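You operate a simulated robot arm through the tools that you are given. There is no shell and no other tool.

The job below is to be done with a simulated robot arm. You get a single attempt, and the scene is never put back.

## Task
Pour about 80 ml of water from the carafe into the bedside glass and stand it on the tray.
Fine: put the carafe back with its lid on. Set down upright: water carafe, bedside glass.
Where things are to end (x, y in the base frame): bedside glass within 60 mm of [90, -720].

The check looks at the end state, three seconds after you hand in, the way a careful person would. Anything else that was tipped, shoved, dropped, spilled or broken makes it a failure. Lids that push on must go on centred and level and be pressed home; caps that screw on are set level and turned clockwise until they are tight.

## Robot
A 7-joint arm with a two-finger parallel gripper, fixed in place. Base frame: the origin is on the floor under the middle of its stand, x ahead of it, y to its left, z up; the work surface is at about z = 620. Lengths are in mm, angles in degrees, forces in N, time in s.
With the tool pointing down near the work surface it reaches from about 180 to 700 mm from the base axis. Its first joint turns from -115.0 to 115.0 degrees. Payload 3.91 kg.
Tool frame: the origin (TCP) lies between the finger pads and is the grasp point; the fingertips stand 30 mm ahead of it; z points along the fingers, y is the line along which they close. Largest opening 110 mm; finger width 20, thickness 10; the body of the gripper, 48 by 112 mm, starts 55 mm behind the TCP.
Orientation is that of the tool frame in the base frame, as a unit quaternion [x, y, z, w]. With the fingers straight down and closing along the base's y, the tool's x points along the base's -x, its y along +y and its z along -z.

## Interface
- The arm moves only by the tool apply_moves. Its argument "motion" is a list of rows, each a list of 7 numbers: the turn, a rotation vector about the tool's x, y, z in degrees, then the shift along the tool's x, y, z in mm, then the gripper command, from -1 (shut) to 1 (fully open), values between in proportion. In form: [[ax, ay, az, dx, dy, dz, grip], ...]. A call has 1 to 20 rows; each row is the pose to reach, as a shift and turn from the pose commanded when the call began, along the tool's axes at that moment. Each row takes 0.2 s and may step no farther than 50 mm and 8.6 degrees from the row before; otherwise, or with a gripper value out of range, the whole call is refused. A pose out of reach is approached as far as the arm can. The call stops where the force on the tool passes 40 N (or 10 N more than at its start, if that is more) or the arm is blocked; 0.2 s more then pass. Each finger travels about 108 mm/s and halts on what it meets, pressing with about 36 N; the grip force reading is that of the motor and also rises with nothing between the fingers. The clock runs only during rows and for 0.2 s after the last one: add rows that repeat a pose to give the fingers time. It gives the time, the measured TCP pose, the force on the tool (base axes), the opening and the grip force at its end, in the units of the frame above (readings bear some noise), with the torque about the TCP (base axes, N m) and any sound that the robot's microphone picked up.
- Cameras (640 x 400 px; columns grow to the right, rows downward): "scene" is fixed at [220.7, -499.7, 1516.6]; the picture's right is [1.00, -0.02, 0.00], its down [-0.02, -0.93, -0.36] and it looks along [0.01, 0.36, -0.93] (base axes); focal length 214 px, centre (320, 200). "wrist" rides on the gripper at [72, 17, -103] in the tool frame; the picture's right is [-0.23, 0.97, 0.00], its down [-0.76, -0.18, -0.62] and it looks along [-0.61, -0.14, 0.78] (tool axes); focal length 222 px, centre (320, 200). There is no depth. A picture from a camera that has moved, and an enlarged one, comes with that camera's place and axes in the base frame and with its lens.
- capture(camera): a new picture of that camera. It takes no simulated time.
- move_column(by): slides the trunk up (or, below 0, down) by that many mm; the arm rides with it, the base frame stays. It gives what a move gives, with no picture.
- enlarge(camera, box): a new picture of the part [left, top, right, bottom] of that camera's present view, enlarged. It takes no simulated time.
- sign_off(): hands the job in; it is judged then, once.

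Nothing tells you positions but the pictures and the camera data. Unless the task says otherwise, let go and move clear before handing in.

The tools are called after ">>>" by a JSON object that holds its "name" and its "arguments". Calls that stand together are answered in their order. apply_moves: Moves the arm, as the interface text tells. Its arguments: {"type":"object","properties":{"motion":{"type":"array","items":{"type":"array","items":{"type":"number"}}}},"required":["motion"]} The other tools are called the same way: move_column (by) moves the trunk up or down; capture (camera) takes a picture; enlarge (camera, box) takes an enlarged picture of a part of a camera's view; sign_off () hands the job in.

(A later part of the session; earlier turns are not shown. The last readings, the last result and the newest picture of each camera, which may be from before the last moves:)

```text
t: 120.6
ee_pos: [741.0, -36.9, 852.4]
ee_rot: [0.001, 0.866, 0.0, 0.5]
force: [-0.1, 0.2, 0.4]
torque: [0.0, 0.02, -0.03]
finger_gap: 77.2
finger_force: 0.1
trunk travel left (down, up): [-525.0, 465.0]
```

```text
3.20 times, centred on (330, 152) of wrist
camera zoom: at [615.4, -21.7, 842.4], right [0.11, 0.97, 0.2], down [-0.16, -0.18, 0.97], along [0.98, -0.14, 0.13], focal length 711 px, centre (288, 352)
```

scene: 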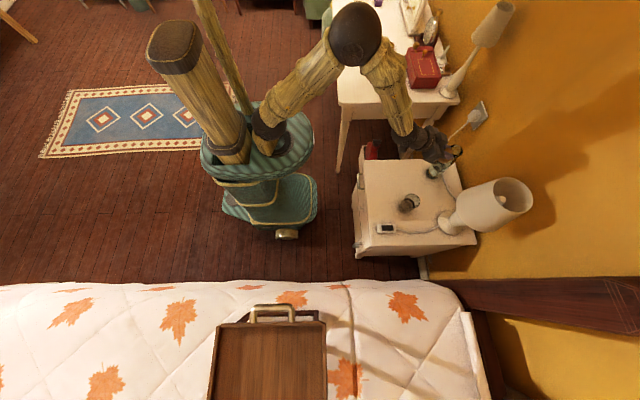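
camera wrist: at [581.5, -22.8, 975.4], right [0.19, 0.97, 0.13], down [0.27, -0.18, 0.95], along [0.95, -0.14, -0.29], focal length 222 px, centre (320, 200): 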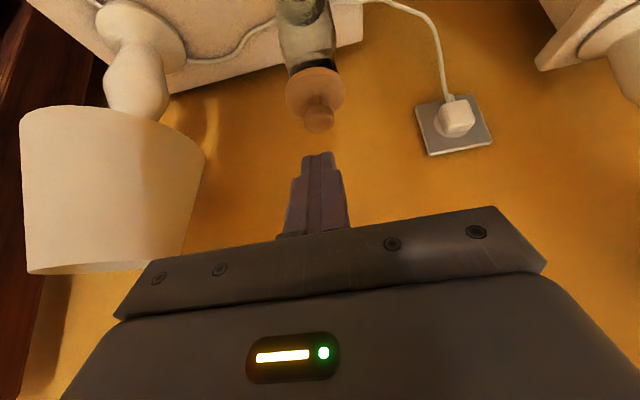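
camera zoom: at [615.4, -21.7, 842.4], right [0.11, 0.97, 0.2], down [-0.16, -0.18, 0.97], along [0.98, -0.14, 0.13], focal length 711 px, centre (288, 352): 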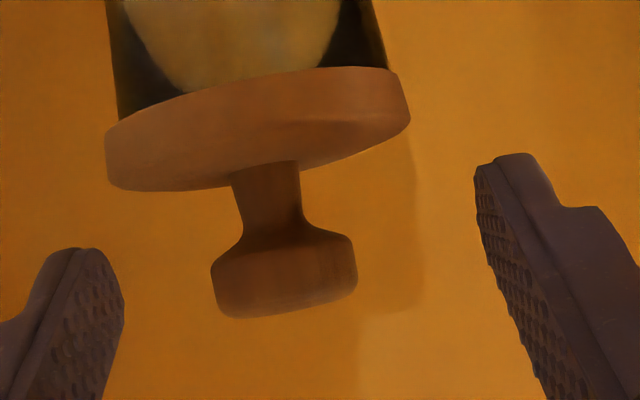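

>>> {"name": "enlarge", "arguments": {"camera": "wrist", "box": [255, 85, 365, 165]}}

```text
5.00 times, centred on (310, 125) of wrist
camera zoom: at [615.4, -21.7, 842.4], right [0.11, 0.97, 0.2], down [-0.16, -0.18, 0.97], along [0.98, -0.14, 0.13], focal length 1111 px, centre (370, 575)
```

zoom: 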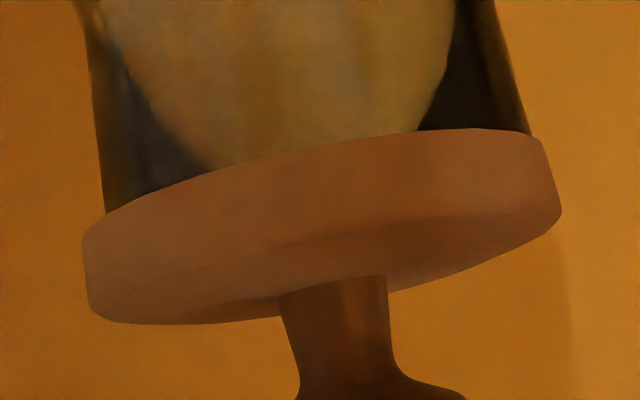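

The lid appears about 0.9 mm toward −y of the neck centre. I'll grip the knob and do the gentle pull test.

>>> {"name": "apply_moves", "arguments": {"motion": [[0, 0, 0, 0, 0, 0, 0], [0, 0, 0, 0, 0, 0, -0.4], [0, 0, 0, 0, 0, 0, -0.7], [0, 0, 0, 0, 0, 0, -0.7]]}}

>>> {"name": "apply_moves", "arguments": {"motion": [[0, 0, 0, -0.35, 0, -0.2, -0.7], [0, 0, 0, -0.35, 0, -0.2, -0.7]]}}

>>> {"name": "apply_moves", "arguments": {"motion": [[0, 0, 0, -0.35, 0, -0.2, -0.7], [0, 0, 0, -0.35, 0, -0.2, -0.7]]}}

>>> {"name": "enlarge", "arguments": {"camera": "wrist", "box": [255, 85, 365, 165]}}

```text
t: 121.6
ee_pos: [740.9, -37.0, 852.4]
ee_rot: [0.0, 0.866, 0.0, 0.5]
force: [0.4, 0.0, -0.1]
torque: [-0.03, -0.01, 0.02]
finger_gap: 23.5
finger_force: 36.0
trunk travel left (down, up): [-525.0, 465.0]
```

```text
t: 122.2
ee_pos: [740.1, -36.2, 853.3]
ee_rot: [0.0, 0.866, 0.001, 0.5]
force: [0.1, -0.1, -0.1]
torque: [-0.01, -0.08, -0.04]
finger_gap: 23.7
finger_force: 36.1
trunk travel left (down, up): [-525.0, 465.0]
```

```text
t: 122.8
ee_pos: [740.8, -36.5, 853.8]
ee_rot: [0.0, 0.866, 0.001, 0.5]
force: [0.4, -0.9, -0.6]
torque: [-0.01, 0.02, 0.0]
finger_gap: 23.6
finger_force: 35.2
trunk travel left (down, up): [-525.0, 465.0]
heard: snap
```

```text
5.00 times, centred on (310, 125) of wrist
camera zoom: at [614.7, -22.1, 843.1], right [0.11, 0.97, 0.2], down [-0.16, -0.18, 0.97], along [0.98, -0.14, 0.13], focal length 1111 px, centre (370, 575)
```

zoom: 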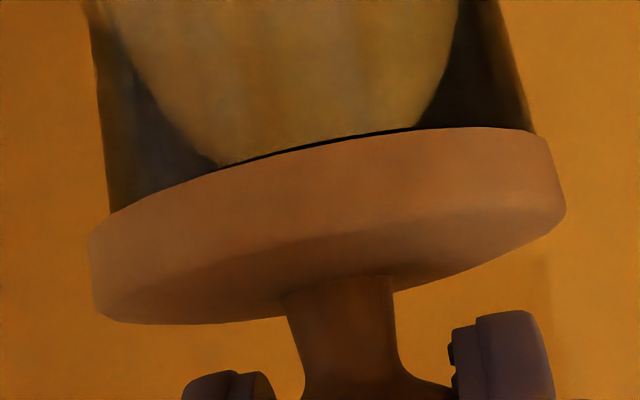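

That answers it: the lid was indeed home and has just popped again after a 0.8 mm pull. So the top press works. I'll use this chance to re-centre it by about +1.2 mm in x and +1.1 mm in y, then seat it again.

>>> {"name": "apply_moves", "arguments": {"motion": [[0, 0, 0, -1.3, 0, -0.75, -0.7], [0, 0, 0, -1.9, 1.1, 0.29, -0.7], [0, 0, 0, -1.9, 1.1, 0.29, -0.7]]}}

>>> {"name": "enlarge", "arguments": {"camera": "wrist", "box": [255, 85, 365, 165]}}

>>> {"name": "enlarge", "arguments": {"camera": "scene", "box": [445, 140, 470, 165]}}

```text
t: 123.6
ee_pos: [741.6, -35.9, 854.4]
ee_rot: [0.0, 0.866, 0.0, 0.5]
force: [0.6, -0.2, 0.1]
torque: [0.0, 0.0, -0.01]
finger_gap: 23.7
finger_force: 36.0
trunk travel left (down, up): [-525.0, 465.0]
```

```text
5.00 times, centred on (310, 125) of wrist
camera zoom: at [616.0, -21.4, 844.4], right [0.11, 0.97, 0.2], down [-0.16, -0.18, 0.97], along [0.98, -0.14, 0.13], focal length 1111 px, centre (370, 575)
```

zoom: 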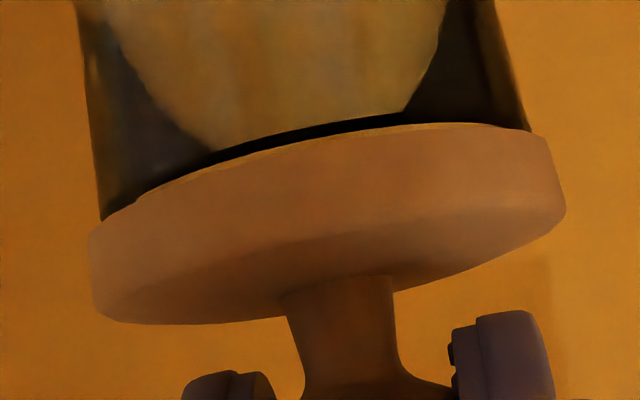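

```text
16.00 times, centred on (458, 152) of scene
camera zoom: at [220.7, -499.7, 1516.6], right [1.0, -0.02, 0.0], down [-0.02, -0.93, -0.36], along [0.01, 0.36, -0.93], focal length 3432 px, centre (-1880, 960)
```

zoom: 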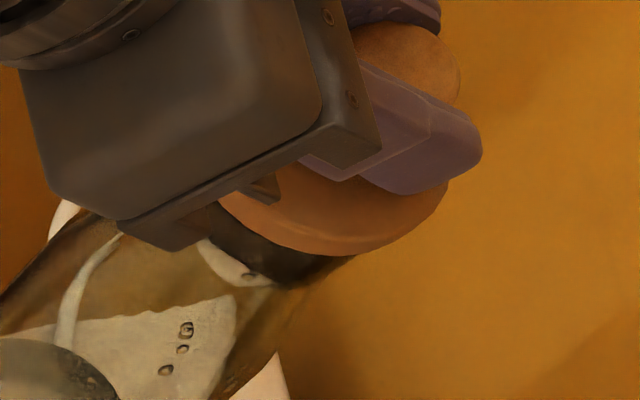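

>>> {"name": "apply_moves", "arguments": {"motion": [[0, 0, 0, -0.25, 0.2, 0.43, -0.7], [0, 0, 0, 0.8, 0.2, 1.05, -0.7], [0, 0, 0, 1.9, 0.2, 1.68, -0.7], [0, 0, 0, 1.9, 0.2, 1.68, -0.7]]}}

>>> {"name": "enlarge", "arguments": {"camera": "wrist", "box": [255, 85, 365, 165]}}

```text
t: 124.6
ee_pos: [742.9, -36.1, 853.2]
ee_rot: [0.001, 0.866, 0.0, 0.5]
force: [0.3, 0.1, 1.7]
torque: [0.03, 0.01, -0.02]
finger_gap: 23.8
finger_force: 36.3
trunk travel left (down, up): [-525.0, 465.0]
```

```text
5.00 times, centred on (310, 125) of wrist
camera zoom: at [616.9, -20.9, 842.3], right [0.11, 0.97, 0.2], down [-0.16, -0.18, 0.97], along [0.98, -0.14, 0.14], focal length 1111 px, centre (370, 575)
```

zoom: 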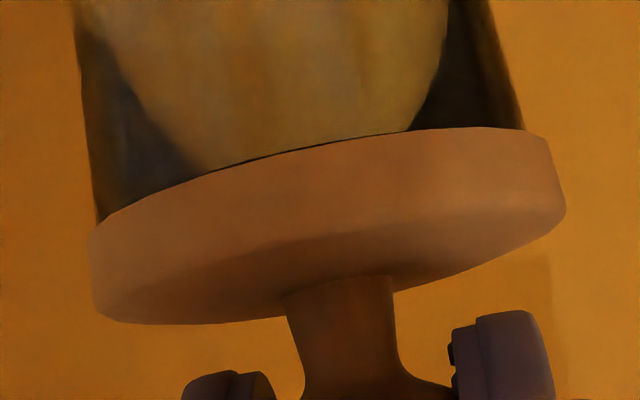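

>>> {"name": "apply_moves", "arguments": {"motion": [[0, 0, 0, 0.87, 0, 0.5, -0.7], [0, 0, 0, 0.87, 0, 0.5, -0.7]]}}

>>> {"name": "apply_moves", "arguments": {"motion": [[0, 0, 0, 0.6, 0, 0.35, -0.7], [0, 0, 0, 0.6, 0, 0.35, -0.7]]}}

>>> {"name": "enlarge", "arguments": {"camera": "wrist", "box": [255, 85, 365, 165]}}

```text
t: 125.2
ee_pos: [742.3, -35.6, 853.1]
ee_rot: [0.0, 0.865, 0.001, 0.501]
force: [-0.2, 0.0, 5.9]
torque: [0.03, -0.02, 0.0]
finger_gap: 23.7
finger_force: 36.2
trunk travel left (down, up): [-525.0, 465.0]
```

```text
t: 125.8
ee_pos: [742.7, -35.3, 853.2]
ee_rot: [0.0, 0.864, 0.0, 0.503]
force: [2.6, -0.4, 12.9]
torque: [0.01, -0.19, -0.02]
finger_gap: 23.9
finger_force: 36.4
trunk travel left (down, up): [-525.0, 465.0]
```

```text
5.00 times, centred on (310, 125) of wrist
camera zoom: at [616.2, -20.7, 841.6], right [0.11, 0.97, 0.2], down [-0.16, -0.18, 0.97], along [0.98, -0.14, 0.14], focal length 1111 px, centre (370, 575)
```

zoom: 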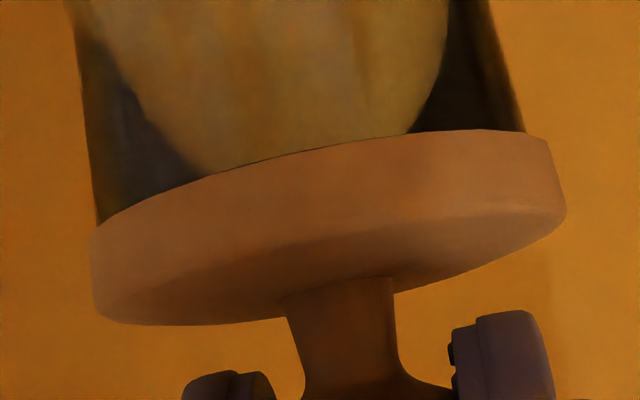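

>>> {"name": "apply_moves", "arguments": {"motion": [[0, 0, 0, -0.6, 0, -0.35, -0.7], [0, 0, 0, -0.6, 0, -0.35, -0.7]]}}

>>> {"name": "apply_moves", "arguments": {"motion": [[0, 0, 0, 0, 0, 0, -0.4], [0, 0, 0, 0, 0, 0, 0], [0, 0, 0, 0, 0, 0, 0.4], [0, 0, 0, 0, 0, 0, 0.4]]}}

>>> {"name": "enlarge", "arguments": {"camera": "wrist", "box": [255, 85, 365, 165]}}

```text
t: 126.4
ee_pos: [741.7, -36.6, 852.8]
ee_rot: [0.001, 0.865, 0.0, 0.501]
force: [2.1, 0.2, 13.0]
torque: [0.02, -0.33, -0.02]
finger_gap: 23.5
finger_force: 36.1
trunk travel left (down, up): [-525.0, 465.0]
```

```text
t: 127.4
ee_pos: [741.2, -35.9, 851.0]
ee_rot: [0.0, 0.866, 0.001, 0.5]
force: [0.0, -0.1, -0.4]
torque: [0.0, -0.03, -0.01]
finger_gap: 77.0
finger_force: 0.1
trunk travel left (down, up): [-525.0, 465.0]
heard: snap
```

```text
5.00 times, centred on (310, 125) of wrist
camera zoom: at [616.3, -21.1, 840.7], right [0.11, 0.97, 0.2], down [-0.16, -0.18, 0.97], along [0.98, -0.14, 0.13], focal length 1111 px, centre (370, 575)
```

zoom: 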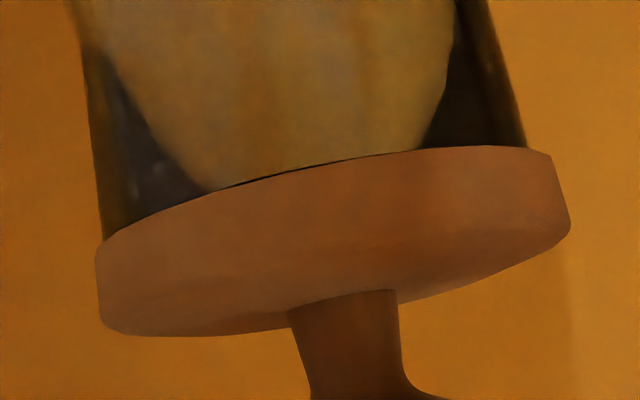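

The lid appears to loosen slightly as the fingers open, since a thin dark seam is visible again. I'll repeat the press from the top with closed fingertips, which seated it last time, and then leave it alone.

>>> {"name": "apply_moves", "arguments": {"motion": [[0, 0, 0, 0, 0, -20, 0.4], [0, 0, 0, 0, 0, -50, 0.4], [0, 0, 0, -15, 0, -58, 0.2], [0, 6.25, 0, -30, -0.5, -66, -0.4], [0, 12.5, 0, -45.2, -1, -74, -1], [0, 18.75, 0, -45.2, -1.5, -74, -1], [0, 25, 0, -45.2, -2, -74, -1], [0, 25, 0, -45.2, -2, -74, -1]]}}

>>> {"name": "enlarge", "arguments": {"camera": "scene", "box": [445, 140, 470, 165]}}

>>> {"name": "enlarge", "arguments": {"camera": "wrist", "box": [250, 20, 390, 180]}}

```text
t: 129.2
ee_pos: [701.9, -38.2, 929.0]
ee_rot: [0.0, 0.954, 0.001, 0.3]
force: [-0.2, 0.0, 0.4]
torque: [0.03, 0.0, -0.02]
finger_gap: 0.1
finger_force: 36.3
trunk travel left (down, up): [-525.0, 465.0]
```

```text
16.00 times, centred on (458, 152) of scene
camera zoom: at [220.7, -499.7, 1516.6], right [1.0, -0.02, 0.0], down [-0.02, -0.93, -0.36], along [0.01, 0.36, -0.93], focal length 3432 px, centre (-1880, 960)
```

zoom: 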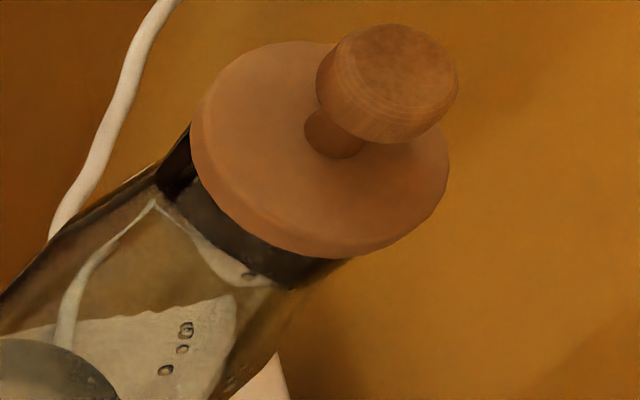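

```text
2.50 times, centred on (320, 100) of wrist
camera zoom: at [582.6, -23.5, 971.3], right [0.19, 0.97, 0.13], down [0.27, -0.18, 0.95], along [0.95, -0.14, -0.29], focal length 555 px, centre (320, 450)
```

zoom: 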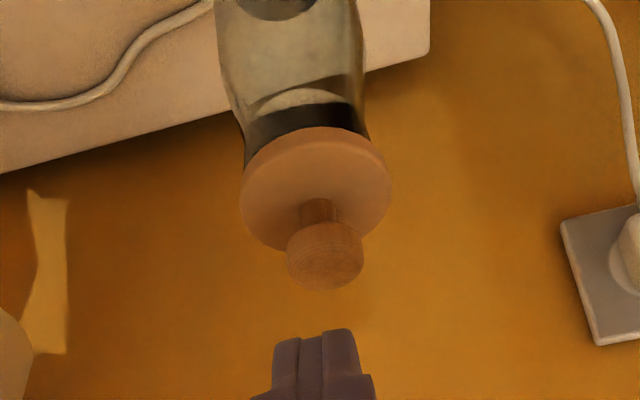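

>>> {"name": "apply_moves", "arguments": {"motion": [[0, 0, 0, -12, 1, 11, -1], [0, 0, 0, -24, 2, 22, -1], [0, 0, 0, -22, 2.5, 36, -1], [0, 0, 0, -20, 2.5, 45.8, -1], [0, 0, 0, -20, 2.5, 45.8, -1]]}}

>>> {"name": "enlarge", "arguments": {"camera": "wrist", "box": [250, 60, 390, 240]}}

```text
t: 130.4
ee_pos: [744.0, -37.2, 901.3]
ee_rot: [0.0, 0.954, 0.001, 0.301]
force: [-0.6, -0.1, -0.2]
torque: [0.04, -0.04, 0.02]
finger_gap: 0.1
finger_force: 35.9
trunk travel left (down, up): [-525.0, 465.0]
```

```text
2.22 times, centred on (320, 150) of wrist
camera zoom: at [625.4, -22.0, 944.8], right [0.19, 0.97, 0.13], down [0.27, -0.18, 0.95], along [0.95, -0.14, -0.29], focal length 494 px, centre (320, 311)
```

zoom: 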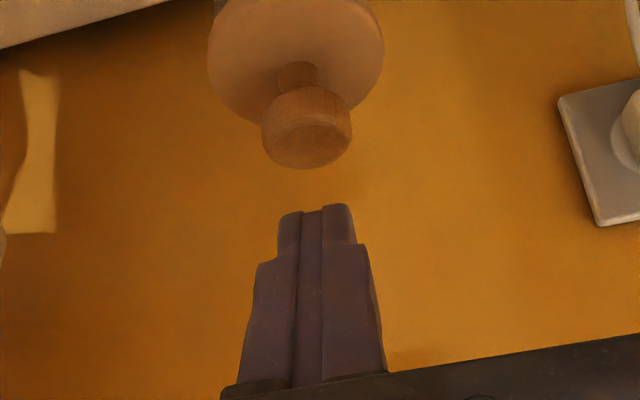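

>>> {"name": "apply_moves", "arguments": {"motion": [[0, 0, 0, 4, 1, 4, -1], [0, 0, 0, 8, 1.5, 8.5, -1], [0, 0, 0, 11.4, 1.5, 12.8, -1], [0, 0, 0, 11.4, 1.5, 12.8, -1]]}}

>>> {"name": "apply_moves", "arguments": {"motion": [[0, 0, 0, 0.57, 0, 0.82, -1], [0, 0, 0, 1.15, 0, 1.64, -1], [0, 0, 0, 1.15, 0, 1.64, -1]]}}

>>> {"name": "enlarge", "arguments": {"camera": "wrist", "box": [250, 60, 390, 240]}}

```text
t: 131.4
ee_pos: [740.7, -35.8, 883.4]
ee_rot: [0.001, 0.954, 0.0, 0.301]
force: [-0.2, -0.5, 0.5]
torque: [-0.01, 0.0, -0.02]
finger_gap: 0.0
finger_force: 35.5
trunk travel left (down, up): [-525.0, 465.0]
```

```text
t: 132.2
ee_pos: [740.8, -35.8, 881.6]
ee_rot: [0.001, 0.953, 0.0, 0.302]
force: [0.4, -0.5, 3.5]
torque: [-0.05, -0.02, 0.03]
finger_gap: 0.0
finger_force: 35.8
trunk travel left (down, up): [-525.0, 465.0]
```

```text
2.22 times, centred on (320, 150) of wrist
camera zoom: at [621.7, -19.6, 925.9], right [0.19, 0.97, 0.13], down [0.27, -0.18, 0.95], along [0.95, -0.14, -0.29], focal length 494 px, centre (320, 311)
```

zoom: 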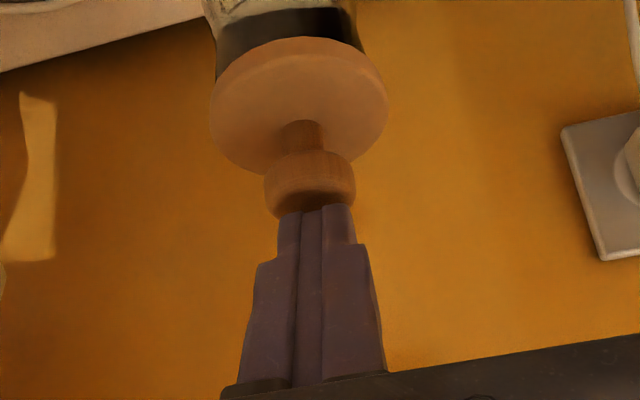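

>>> {"name": "apply_moves", "arguments": {"motion": [[0, 0, 0, 0.57, 0, 0.82, -1], [0, 0, 0, 1.15, 0, 1.64, -1], [0, 0, 0, 1.15, 0, 1.64, -1]]}}

>>> {"name": "apply_moves", "arguments": {"motion": [[0, 0, 0, 0.57, 0, 0.82, -1], [0, 0, 0, 1.15, 0, 1.64, -1], [0, 0, 0, 1.15, 0, 1.64, -1]]}}

>>> {"name": "apply_moves", "arguments": {"motion": [[0, 0, 0, 0.57, 0, 0.82, -1], [0, 0, 0, 1.15, 0, 1.64, -1], [0, 0, 0, 1.15, 0, 1.64, -1]]}}

>>> {"name": "enlarge", "arguments": {"camera": "wrist", "box": [250, 60, 390, 240]}}

```text
t: 133.0
ee_pos: [740.7, -33.8, 883.9]
ee_rot: [0.001, 0.953, 0.001, 0.303]
force: [-1.3, -0.6, 13.6]
torque: [-0.02, -0.09, -0.01]
finger_gap: 0.0
finger_force: 36.5
trunk travel left (down, up): [-525.0, 465.0]
```

```text
t: 133.8
ee_pos: [740.9, -35.0, 882.7]
ee_rot: [0.0, 0.953, 0.0, 0.304]
force: [0.8, -1.8, 25.3]
torque: [-0.03, -0.22, -0.03]
finger_gap: 0.0
finger_force: 36.2
trunk travel left (down, up): [-525.0, 465.0]
```

```text
t: 134.6
ee_pos: [741.2, -33.7, 880.6]
ee_rot: [0.001, 0.952, -0.001, 0.306]
force: [0.7, -2.4, 35.0]
torque: [-0.09, -0.41, -0.04]
finger_gap: 0.0
finger_force: 36.3
trunk travel left (down, up): [-525.0, 465.0]
```

```text
2.22 times, centred on (320, 150) of wrist
camera zoom: at [621.0, -19.3, 924.0], right [0.19, 0.97, 0.13], down [0.26, -0.18, 0.95], along [0.95, -0.14, -0.28], focal length 494 px, centre (320, 311)
```

zoom: 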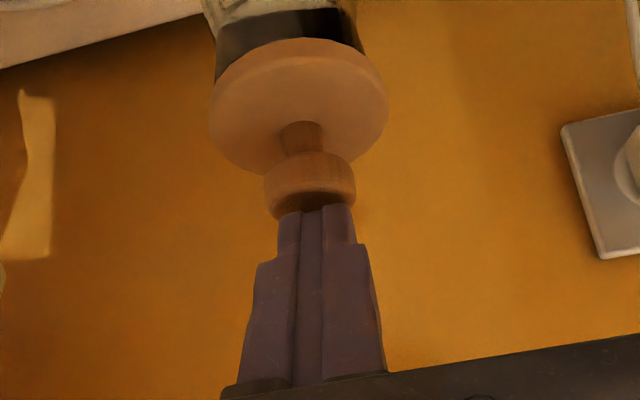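

Pressed at 35 N with the contact near the knob centre. I'll lift straight up and inspect the seam without touching the lid again.

>>> {"name": "apply_moves", "arguments": {"motion": [[0, 0, 0, -2.9, 0, -4.1, -1], [0, 0, 0, -8.6, 0, -12.3, -1], [0, 0, 0, -17.2, 0, -24.6, -1], [0, 0, 0, 3.3, 0, -39, -1], [0, 0, 0, 23.7, 0, -53.3, -1], [0, -6.25, 0, 36, 0, -62, -1], [0, -12.5, 0, 50, 0, -62, -1], [0, -18.75, 0, 60, 0, -55, -1], [0, -25, 0, 70, 0, -48, -1], [0, -25, 0, 70, 0, -48, -1]]}}

>>> {"name": "capture", "arguments": {"camera": "wrist"}}

>>> {"name": "enlarge", "arguments": {"camera": "scene", "box": [445, 140, 470, 165]}}

```text
t: 136.8
ee_pos: [656.1, -35.2, 875.2]
ee_rot: [0.001, 0.866, -0.001, 0.5]
force: [-0.2, 0.0, 0.1]
torque: [0.02, -0.03, 0.01]
finger_gap: 0.0
finger_force: 36.4
trunk travel left (down, up): [-525.0, 465.0]
```

```text
taken
camera wrist: at [530.9, -19.9, 864.4], right [0.11, 0.97, 0.2], down [-0.16, -0.18, 0.97], along [0.98, -0.14, 0.13], focal length 222 px, centre (320, 200)
```

wrist: 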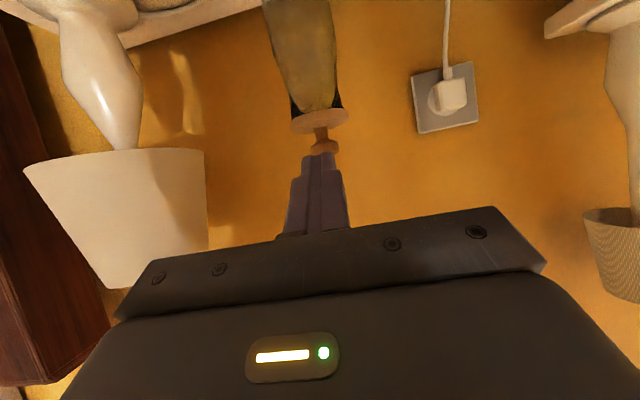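

```text
16.00 times, centred on (458, 152) of scene
camera zoom: at [220.7, -499.7, 1516.6], right [1.0, -0.02, 0.0], down [-0.02, -0.93, -0.36], along [0.01, 0.36, -0.93], focal length 3432 px, centre (-1880, 960)
```

zoom: 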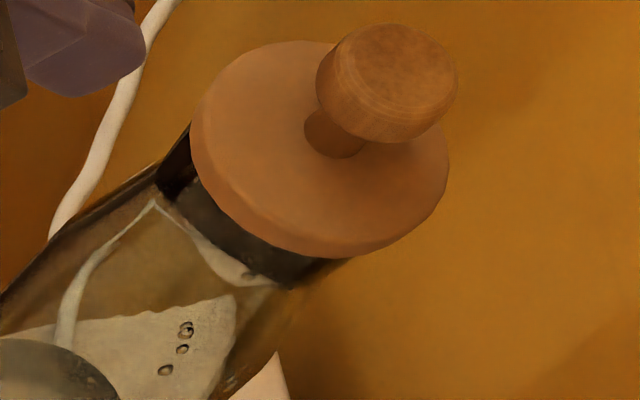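

>>> {"name": "apply_moves", "arguments": {"motion": [[0, 0, 0, 10, 0, 6, 0], [0, 0, 0, 25, 0, 14, 0.6], [0, 0, 0, 40.7, 0, 23.5, 1], [0, 0, 0, 40.7, 0, 23.5, 1], [0, 0, 0, 40.7, 0, 23.5, 1]]}}

>>> {"name": "capture", "arguments": {"camera": "wrist"}}

>>> {"name": "enlarge", "arguments": {"camera": "wrist", "box": [280, 100, 370, 200]}}

```text
t: 138.0
ee_pos: [656.0, -35.2, 827.4]
ee_rot: [0.0, 0.866, 0.0, 0.5]
force: [-0.5, 0.6, 0.2]
torque: [0.03, -0.02, 0.01]
finger_gap: 110.2
finger_force: 0.1
trunk travel left (down, up): [-525.0, 465.0]
```

```text
taken
camera wrist: at [530.5, -20.4, 817.8], right [0.11, 0.97, 0.2], down [-0.16, -0.18, 0.97], along [0.98, -0.14, 0.13], focal length 222 px, centre (320, 200)
```

wrist: 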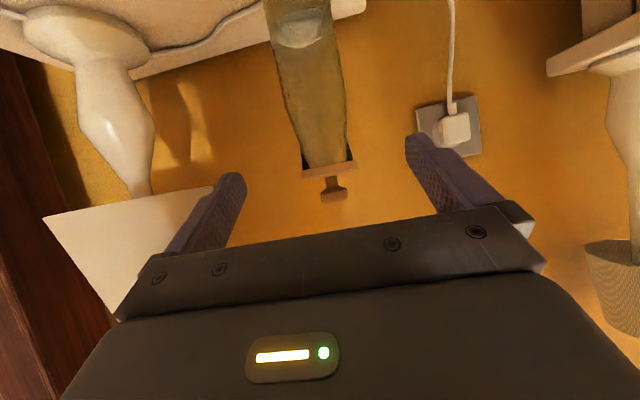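

```text
4.00 times, centred on (325, 150) of wrist
camera zoom: at [530.5, -20.4, 817.8], right [0.11, 0.97, 0.2], down [-0.16, -0.18, 0.97], along [0.98, -0.14, 0.13], focal length 888 px, centre (300, 400)
```

zoom: 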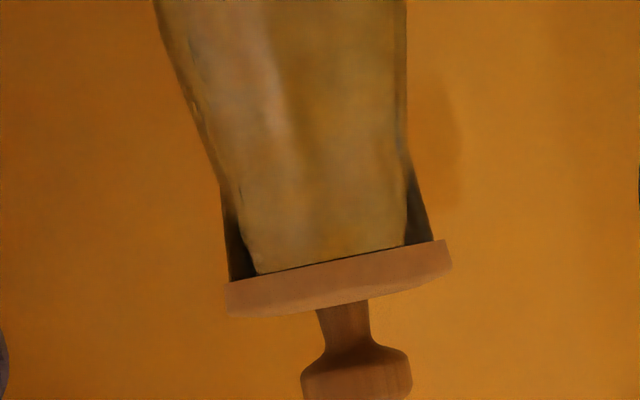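

>>> {"name": "enlarge", "arguments": {"camera": "wrist", "box": [298, 148, 360, 190]}}

```text
9.52 times, centred on (329, 169) of wrist
camera zoom: at [530.5, -20.4, 817.8], right [0.11, 0.97, 0.2], down [-0.16, -0.18, 0.97], along [0.98, -0.14, 0.13], focal length 2116 px, centre (234, 495)
```

zoom: 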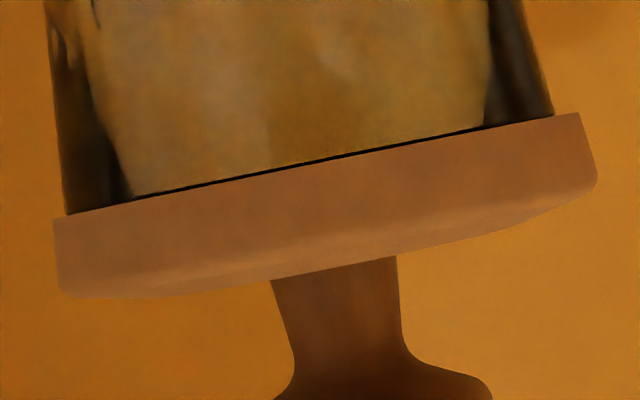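

The lid is level and centred within about 0.7 mm. To judge the seam, I'll take the same close view as after the earlier, proven press, with the fingers open around the knob and no contact.

>>> {"name": "apply_moves", "arguments": {"motion": [[0, 0, 0, -32, -0.6, 0.5, 0.6], [0, 0, 0, -64.1, -1.3, 1.1, 0.4], [0, 0, 0, -64.1, -1.3, 21, 0.4], [0, 0, 0, -64.1, -1.3, 41, 0.4], [0, 0, 0, -64.1, -1.3, 60, 0.4], [0, 0, 0, -64.1, -1.3, 60, 0.4]]}}

>>> {"name": "enlarge", "arguments": {"camera": "wrist", "box": [255, 85, 365, 165]}}

```text
t: 139.4
ee_pos: [742.5, -36.6, 855.9]
ee_rot: [0.001, 0.866, 0.0, 0.5]
force: [0.3, 0.0, 0.3]
torque: [0.0, 0.01, -0.01]
finger_gap: 76.9
finger_force: 0.2
trunk travel left (down, up): [-525.0, 465.0]
```

```text
5.00 times, centred on (310, 125) of wrist
camera zoom: at [615.7, -20.9, 844.8], right [0.11, 0.97, 0.2], down [-0.16, -0.18, 0.97], along [0.98, -0.14, 0.13], focal length 1111 px, centre (370, 575)
```

zoom: 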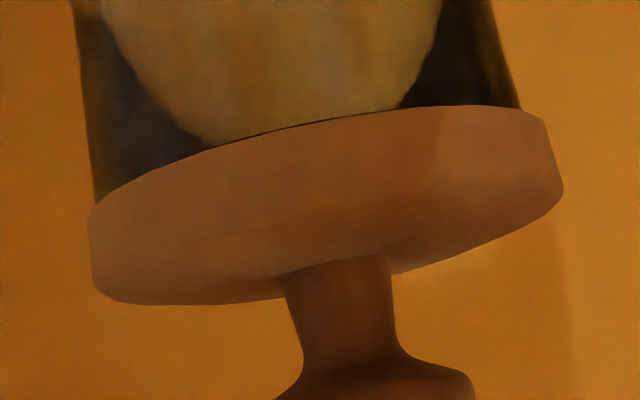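

The seam looks closed, and the sequence of snaps and the 35 N press both indicate the lid is home. I'll leave it alone now, back straight out and turn to the glass.

>>> {"name": "apply_moves", "arguments": {"motion": [[0, 0, 0, 0, 0, -20, 0.4], [0, 0, 0, 0, 0, -50, 0.4], [0, 0, 0, 0, 0, -85, 0.6], [0, 0, 0, -10, -30, -110, 1], [0, 7.5, 0, -20, -60, -130, 1], [0, 15, 0, -20, -90, -140, 1], [0, 22.5, 0, -20, -120, -140, 1], [0, 30, 0, -20, -145, -140, 1]]}}

>>> {"name": "capture", "arguments": {"camera": "scene"}}

>>> {"name": "capture", "arguments": {"camera": "wrist"}}

```text
t: 141.2
ee_pos: [629.8, -183.3, 941.5]
ee_rot: [0.0, 0.966, 0.0, 0.258]
force: [0.6, 0.3, 0.0]
torque: [0.01, 0.04, 0.0]
finger_gap: 110.1
finger_force: 0.2
trunk travel left (down, up): [-525.0, 465.0]
```

```text
taken
```

scene: 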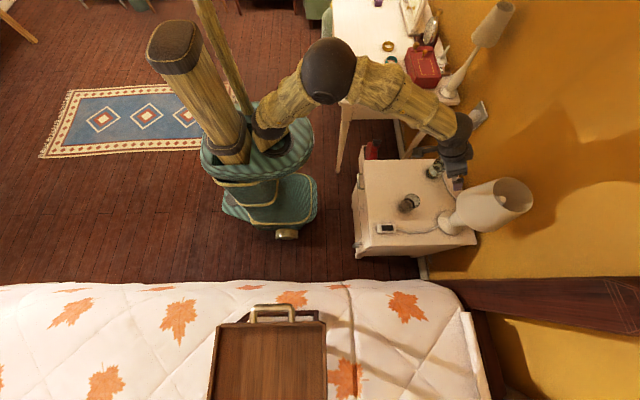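

```text
taken
camera wrist: at [515.9, -167.8, 994.7], right [0.2, 0.97, 0.12], down [0.35, -0.18, 0.92], along [0.92, -0.14, -0.38], focal length 222 px, centre (320, 200)
```

wrist: 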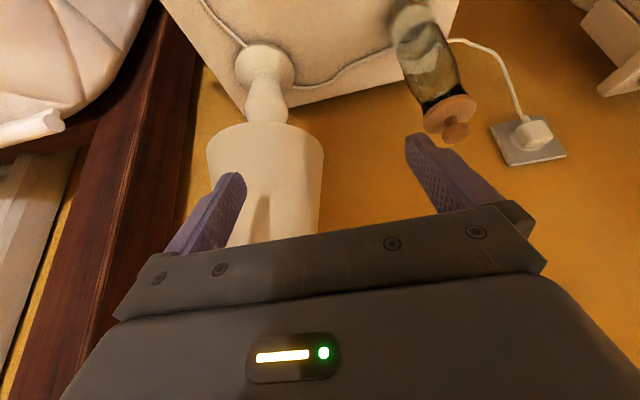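

Next I want to see the tray before carrying the full glass there. I'll swing the empty hand around to look at it from about (97, −551, 941).

>>> {"name": "apply_moves", "arguments": {"motion": [[2.5, 0, 4.33, 17.1, -41, -9.9, 1], [5, 0, 8.66, 36.6, -80.5, -21.2, 1], [7.5, 0, 12.99, 58.4, -117.9, -33.7, 1], [10, 0, 17.32, 82.1, -153.1, -47.4, 1], [12.5, 0, 21.65, 107.6, -186, -62.2, 1], [15, 0, 25.98, 134.9, -216.4, -77.9, 1], [17.5, 0, 30.31, 163.8, -244.2, -94.6, 1], [20, 0, 34.64, 193.9, -269.4, -112, 1], [22.5, 0, 38.97, 225.2, -291.8, -130.1, 1], [25, 0, 43.3, 257.5, -311.4, -148.7, 1], [27.5, 0, 47.63, 290.6, -328.1, -167.8, 1], [30, 0, 51.96, 324.3, -341.9, -187.3, 1], [32.5, 0, 56.29, 358.4, -352.9, -207, 1], [35, 0, 60.62, 392.8, -360.9, -226.8, 1], [37.5, 0, 64.95, 427.3, -366, -246.7, 1], [40, 0, 69.28, 461.5, -368.2, -266.5, 1], [40, 0, 69.28, 461.5, -368.2, -266.5, 1]]}}

>>> {"name": "capture", "arguments": {"camera": "scene"}}

>>> {"name": "capture", "arguments": {"camera": "wrist"}}

```text
t: 144.8
ee_pos: [95.9, -547.3, 939.8]
ee_rot: [0.622, 0.739, -0.166, 0.198]
force: [-0.8, 0.1, 0.1]
torque: [-0.03, 0.01, 0.01]
finger_gap: 109.9
finger_force: 0.1
trunk travel left (down, up): [-525.0, 465.0]
```

```text
taken
```

scene: 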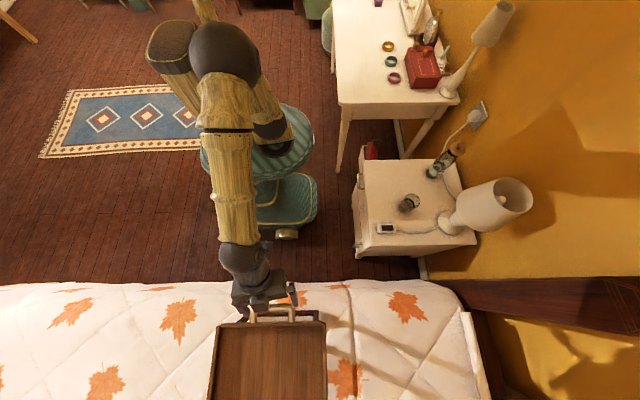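

```text
taken
camera wrist: at [92.9, -434.0, 993.8], right [0.99, -0.03, 0.11], down [-0.12, -0.37, 0.92], along [0.02, -0.93, -0.37], focal length 222 px, centre (320, 200)
```

wrist: 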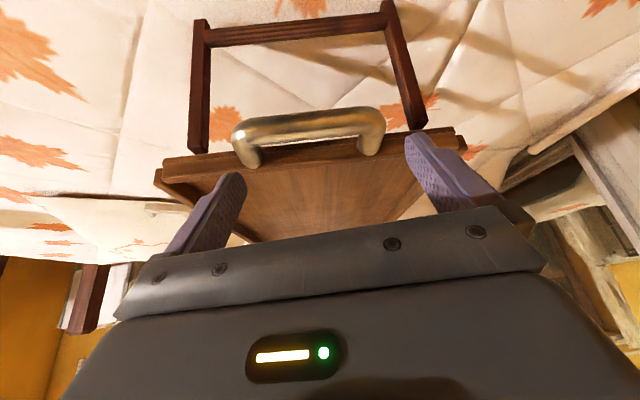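

The tray stands on legs. Its near rim is at about z 896 (y ≈ −595, x from −32 to 223), with a brass handle in front at y ≈ −550. I'll zoom in on it before returning for the glass.

>>> {"name": "enlarge", "arguments": {"camera": "wrist", "box": [140, 80, 500, 250]}}

>>> {"name": "enlarge", "arguments": {"camera": "scene", "box": [190, 280, 360, 400]}}

```text
1.78 times, centred on (320, 165) of wrist
camera zoom: at [92.9, -434.0, 993.8], right [0.99, -0.03, 0.11], down [-0.12, -0.37, 0.92], along [0.02, -0.93, -0.37], focal length 395 px, centre (320, 262)
```

zoom: 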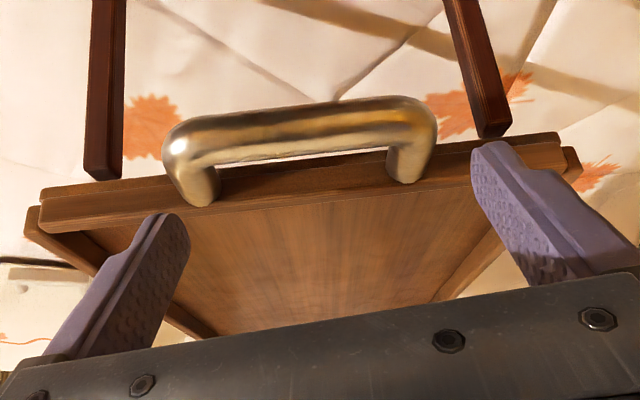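

```text
3.33 times, centred on (275, 340) of scene
camera zoom: at [220.7, -499.7, 1516.6], right [1.0, -0.02, 0.0], down [-0.02, -0.93, -0.36], along [0.01, 0.36, -0.93], focal length 715 px, centre (470, -267)
```

zoom: 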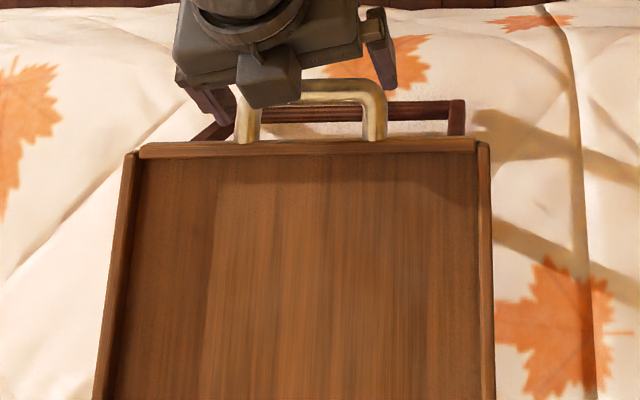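

>>> {"name": "apply_moves", "arguments": {"motion": [[-2.05, 0, -3.55, -10.7, 40.2, -11.1, 1], [-4.1, 0, -7.1, -19, 80.8, -23.7, 1], [-6.15, 0, -10.65, -17.2, 121.8, -24.7, 1], [-8.2, 0, -14.2, -12.6, 162.9, -27.4, 1], [-10.25, 0, -17.76, -5.6, 203.8, -31.4, 1], [-12.3, 0, -21.31, 4.2, 244.4, -37, 1], [-14.35, 0, -24.86, 16.6, 284.4, -44.2, 1], [-16.4, 0, -28.41, 31.6, 323.7, -52.8, 1], [-18.45, 0, -31.96, 49.1, 361.9, -63.1, 1], [-20.5, 0, -35.51, 69.2, 398.7, -74.6, 1], [-22.55, 0, -39.06, 91.7, 434.1, -87.6, 1], [-24.6, 0, -42.61, 116.7, 468, -102, 1], [-26.65, 0, -46.16, 143.9, 499.8, -117.7, 1], [-28.7, 0, -49.71, 173.3, 529.4, -134.7, 1], [-30.75, 0, -53.27, 204.5, 556.8, -152.8, 1], [-30.75, 0, -53.27, 204.5, 556.8, -152.8, 1]]}}

>>> {"name": "apply_moves", "arguments": {"motion": [[0, -2.5, 0, 0, 0, 0, 1], [0, -5, 0, 0, 0, 0, 1], [0, -5, 0, 0, 0, 0, 1]]}}

>>> {"name": "capture", "arguments": {"camera": "wrist"}}

>>> {"name": "capture", "arguments": {"camera": "scene"}}

```text
t: 148.2
ee_pos: [602.2, -200.3, 971.7]
ee_rot: [0.156, 0.953, -0.042, 0.255]
force: [0.3, 0.5, -0.2]
torque: [0.0, -0.02, -0.01]
finger_gap: 110.1
finger_force: 0.1
trunk travel left (down, up): [-525.0, 465.0]
```

```text
t: 149.0
ee_pos: [600.9, -201.3, 971.2]
ee_rot: [0.154, 0.941, -0.048, 0.297]
force: [0.1, -0.1, 0.0]
torque: [0.0, 0.0, -0.03]
finger_gap: 109.9
finger_force: 0.0
trunk travel left (down, up): [-525.0, 465.0]
```

```text
taken
camera wrist: at [494.0, -149.9, 1014.7], right [0.49, 0.86, 0.13], down [0.2, -0.25, 0.95], along [0.85, -0.43, -0.29], focal length 222 px, centre (320, 200)
```

wrist: 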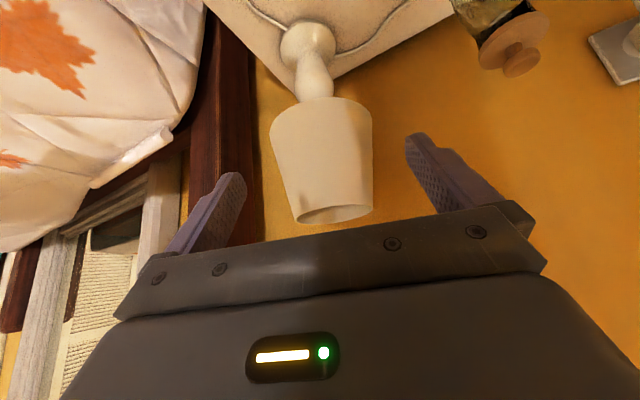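

```text
taken
```

scene: 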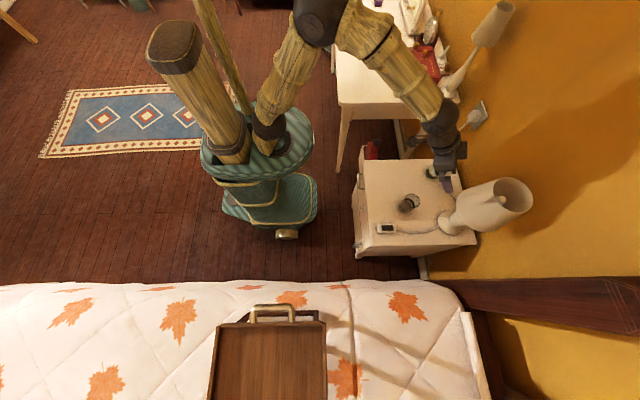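

>>> {"name": "apply_moves", "arguments": {"motion": [[0, 0, 0, 24, 0, 34.4, 1], [0, 0, 0, 48, 0, 68.8, 1], [0, 0, 0, 72, 0, 103.2, 1], [0, 0, 0, 96, 0, 137.6, 1], [0, 0, 0, 121.1, 0, 172.8, 1], [0, 0, 0, 121.1, 0, 172.8, 1]]}}

>>> {"name": "capture", "arguments": {"camera": "wrist"}}

>>> {"name": "enlarge", "arguments": {"camera": "scene", "box": [370, 150, 450, 230]}}

```text
t: 150.4
ee_pos: [599.5, -198.9, 760.7]
ee_rot: [0.155, 0.941, -0.049, 0.297]
force: [0.2, 0.1, -0.3]
torque: [-0.03, -0.02, -0.04]
finger_gap: 110.0
finger_force: 0.1
trunk travel left (down, up): [-525.0, 465.0]
```

```text
taken
camera wrist: at [492.0, -147.9, 804.9], right [0.49, 0.86, 0.13], down [0.2, -0.25, 0.95], along [0.85, -0.43, -0.29], focal length 222 px, centre (320, 200)
```

wrist: 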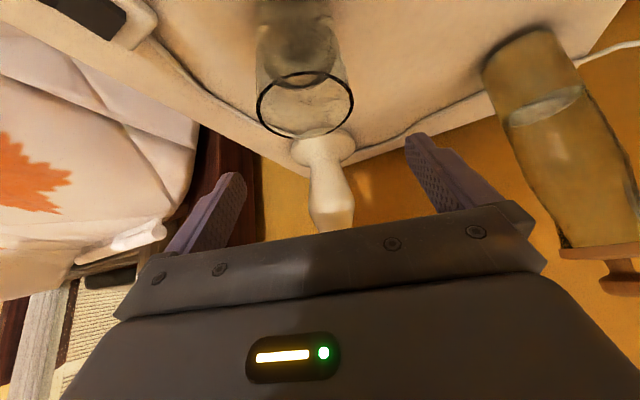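

```text
5.00 times, centred on (410, 190) of scene
camera zoom: at [220.7, -499.7, 1516.6], right [1.0, -0.02, 0.0], down [-0.02, -0.93, -0.36], along [0.01, 0.36, -0.93], focal length 1072 px, centre (-130, 250)
```

zoom: 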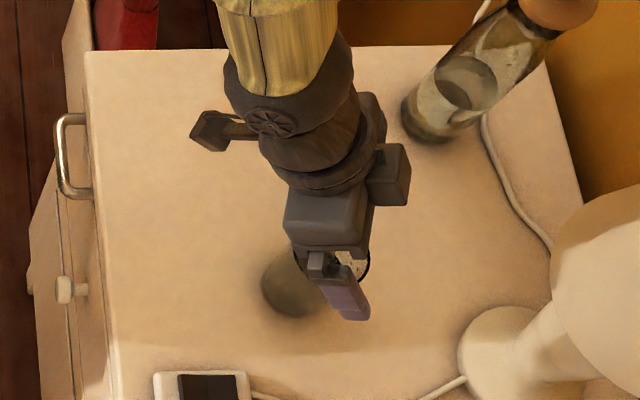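

>>> {"name": "apply_moves", "arguments": {"motion": [[0, 0, 0, 11.5, -1, 16.4, 1], [0, 0, 0, 25.8, -1.6, 36.9, 1], [0, 0, 0, 40.2, -1.6, 57.3, 1], [0, 0, 0, 49.4, -1.6, 70.4, 1], [0, 0, 0, 49.4, -1.6, 70.4, 1]]}}

>>> {"name": "capture", "arguments": {"camera": "wrist"}}

>>> {"name": "enlarge", "arguments": {"camera": "scene", "box": [370, 150, 450, 230]}}

```text
t: 151.6
ee_pos: [601.5, -201.4, 673.6]
ee_rot: [0.155, 0.941, -0.049, 0.297]
force: [-0.1, 0.7, 0.5]
torque: [-0.03, 0.0, -0.01]
finger_gap: 110.0
finger_force: 0.1
trunk travel left (down, up): [-525.0, 465.0]
```

```text
taken
camera wrist: at [494.0, -150.2, 718.0], right [0.49, 0.86, 0.13], down [0.2, -0.25, 0.95], along [0.85, -0.43, -0.29], focal length 222 px, centre (320, 200)
```

wrist: 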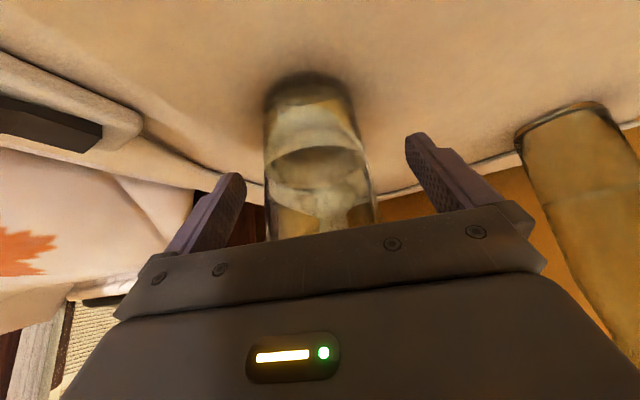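

```text
5.00 times, centred on (410, 190) of scene
camera zoom: at [220.7, -499.7, 1516.6], right [1.0, -0.02, 0.0], down [-0.02, -0.93, -0.36], along [0.01, 0.36, -0.93], focal length 1072 px, centre (-130, 250)
```

zoom: 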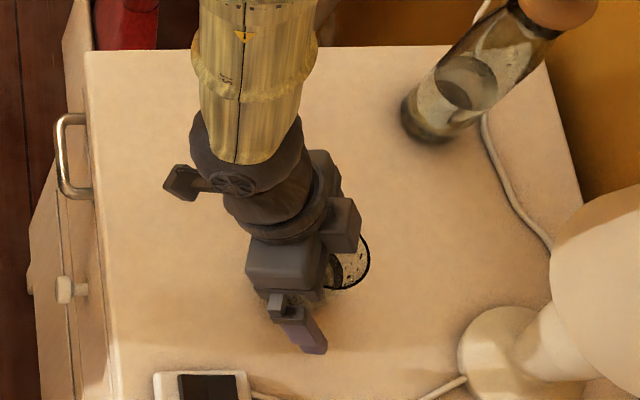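

>>> {"name": "apply_moves", "arguments": {"motion": [[0, 0, 0, 0, 0, 0, 0.5], [0, 0, 0, 0, 0, 0, 0.2], [0, 0, 0, 0, 0, 0, 0], [0, 0, 0, 0, 0, 0, -0.3], [0, 0, 0, 0, 0, 0, -0.3]]}}

>>> {"name": "capture", "arguments": {"camera": "wrist"}}

```text
t: 152.8
ee_pos: [600.8, -202.1, 675.1]
ee_rot: [0.154, 0.941, -0.047, 0.296]
force: [0.3, -0.4, -0.3]
torque: [0.03, 0.02, 0.02]
finger_gap: 59.1
finger_force: 35.8
trunk travel left (down, up): [-525.0, 465.0]
```

```text
taken
camera wrist: at [493.9, -150.2, 718.2], right [0.49, 0.86, 0.13], down [0.2, -0.25, 0.95], along [0.85, -0.43, -0.29], focal length 222 px, centre (320, 200)
```

wrist: 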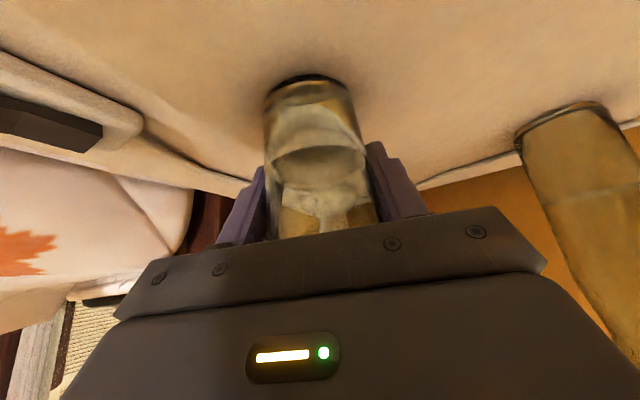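

The glass is gripped (59 mm gap). I'll lift it very gently at first and watch for any slip.

>>> {"name": "apply_moves", "arguments": {"motion": [[0, 0, 0, -0.6, 0, -0.8, -0.3], [0, 0, 0, -1.7, 0, -2.5, -0.3], [0, 0, 0, -2.9, 0, -4.1, -0.3], [0, 0, 0, -4.6, 0, -6.6, -0.3], [0, 0, 0, -6.3, 0, -9, -0.3], [0, 0, 0, -8.6, 0, -12.3, -0.3], [0, 0, 0, -8.6, 0, -12.3, -0.3]]}}

>>> {"name": "capture", "arguments": {"camera": "wrist"}}

>>> {"name": "enlarge", "arguments": {"camera": "wrist", "box": [230, 40, 410, 240]}}

```text
t: 154.4
ee_pos: [599.1, -203.3, 689.9]
ee_rot: [0.154, 0.941, -0.048, 0.296]
force: [0.6, -0.3, -2.5]
torque: [-0.03, -0.03, 0.02]
finger_gap: 59.1
finger_force: 36.0
trunk travel left (down, up): [-525.0, 465.0]
```

```text
taken
camera wrist: at [492.3, -151.5, 733.9], right [0.49, 0.86, 0.13], down [0.2, -0.25, 0.95], along [0.85, -0.43, -0.29], focal length 222 px, centre (320, 200)
```

wrist: 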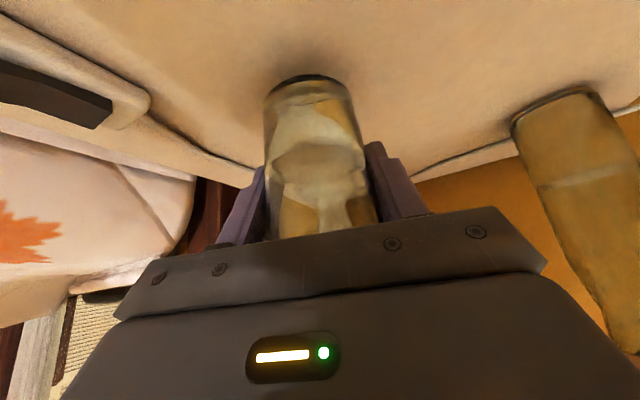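

```text
2.00 times, centred on (320, 140) of wrist
camera zoom: at [492.3, -151.5, 733.9], right [0.49, 0.86, 0.13], down [0.2, -0.25, 0.95], along [0.85, -0.43, -0.29], focal length 444 px, centre (320, 320)
```

zoom: 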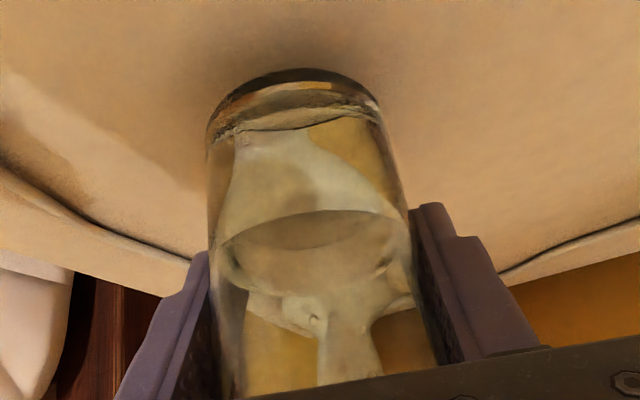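

No slip, and the weight reads about 2.5 N. I'll raise the glass smoothly to TCP z ≈ 990 so its base clears the tray rim.

>>> {"name": "apply_moves", "arguments": {"motion": [[0, 0, 0, -2.9, 0, -4.1, -0.3], [0, 0, 0, -8.6, 0, -12.3, -0.3], [0, 0, 0, -17.2, 0, -24.6, -0.3], [0, 0, 0, -28.7, 0, -41, -0.3], [0, 0, 0, -40.2, 0, -57.3, -0.3], [0, 0, 0, -51.7, 0, -73.7, -0.3], [0, 0, 0, -63.1, 0, -90.1, -0.3], [0, 0, 0, -74.6, 0, -106.5, -0.3], [0, 0, 0, -86.1, 0, -122.9, -0.3], [0, 0, 0, -97.6, 0, -139.2, -0.3], [0, 0, 0, -109, 0, -155.6, -0.3], [0, 0, 0, -120.5, 0, -172, -0.3], [0, 0, 0, -132, 0, -188.4, -0.3], [0, 0, 0, -143.5, 0, -204.8, -0.3], [0, 0, 0, -155, 0, -221.1, -0.3], [0, 0, 0, -163.6, 0, -233.4, -0.3], [0, 0, 0, -169.3, 0, -241.6, -0.3], [0, 0, 0, -172.2, 0, -245.7, -0.3], [0, 0, 0, -172.2, 0, -245.7, -0.3]]}}

>>> {"name": "capture", "arguments": {"camera": "wrist"}}

>>> {"name": "capture", "arguments": {"camera": "scene"}}

```text
t: 158.4
ee_pos: [600.1, -203.5, 988.2]
ee_rot: [0.153, 0.941, -0.048, 0.297]
force: [-0.8, 0.4, -1.6]
torque: [0.01, -0.01, 0.01]
finger_gap: 59.1
finger_force: 35.4
trunk travel left (down, up): [-525.0, 465.0]
```

```text
taken
camera wrist: at [493.1, -152.4, 1032.3], right [0.49, 0.86, 0.13], down [0.2, -0.25, 0.95], along [0.85, -0.43, -0.29], focal length 222 px, centre (320, 200)
```

wrist: 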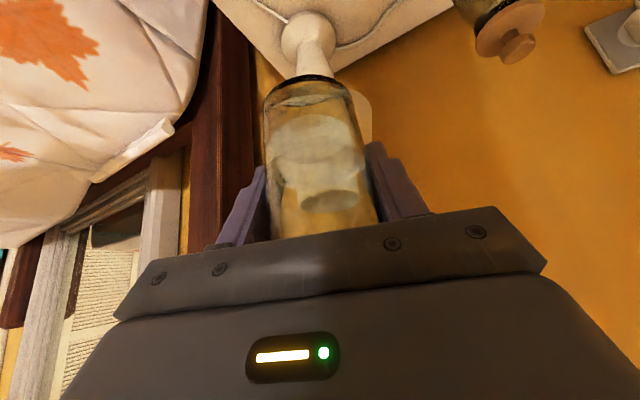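

```text
taken
```

scene: 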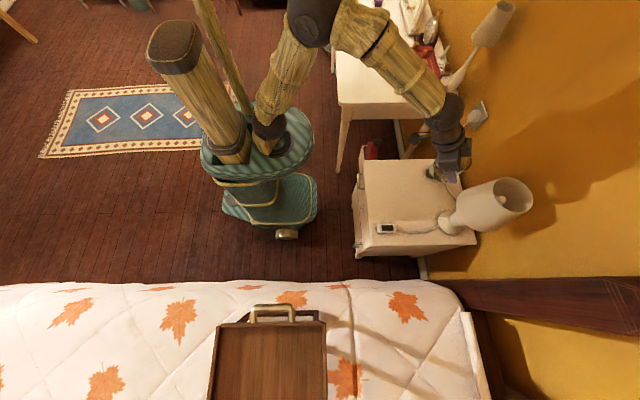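

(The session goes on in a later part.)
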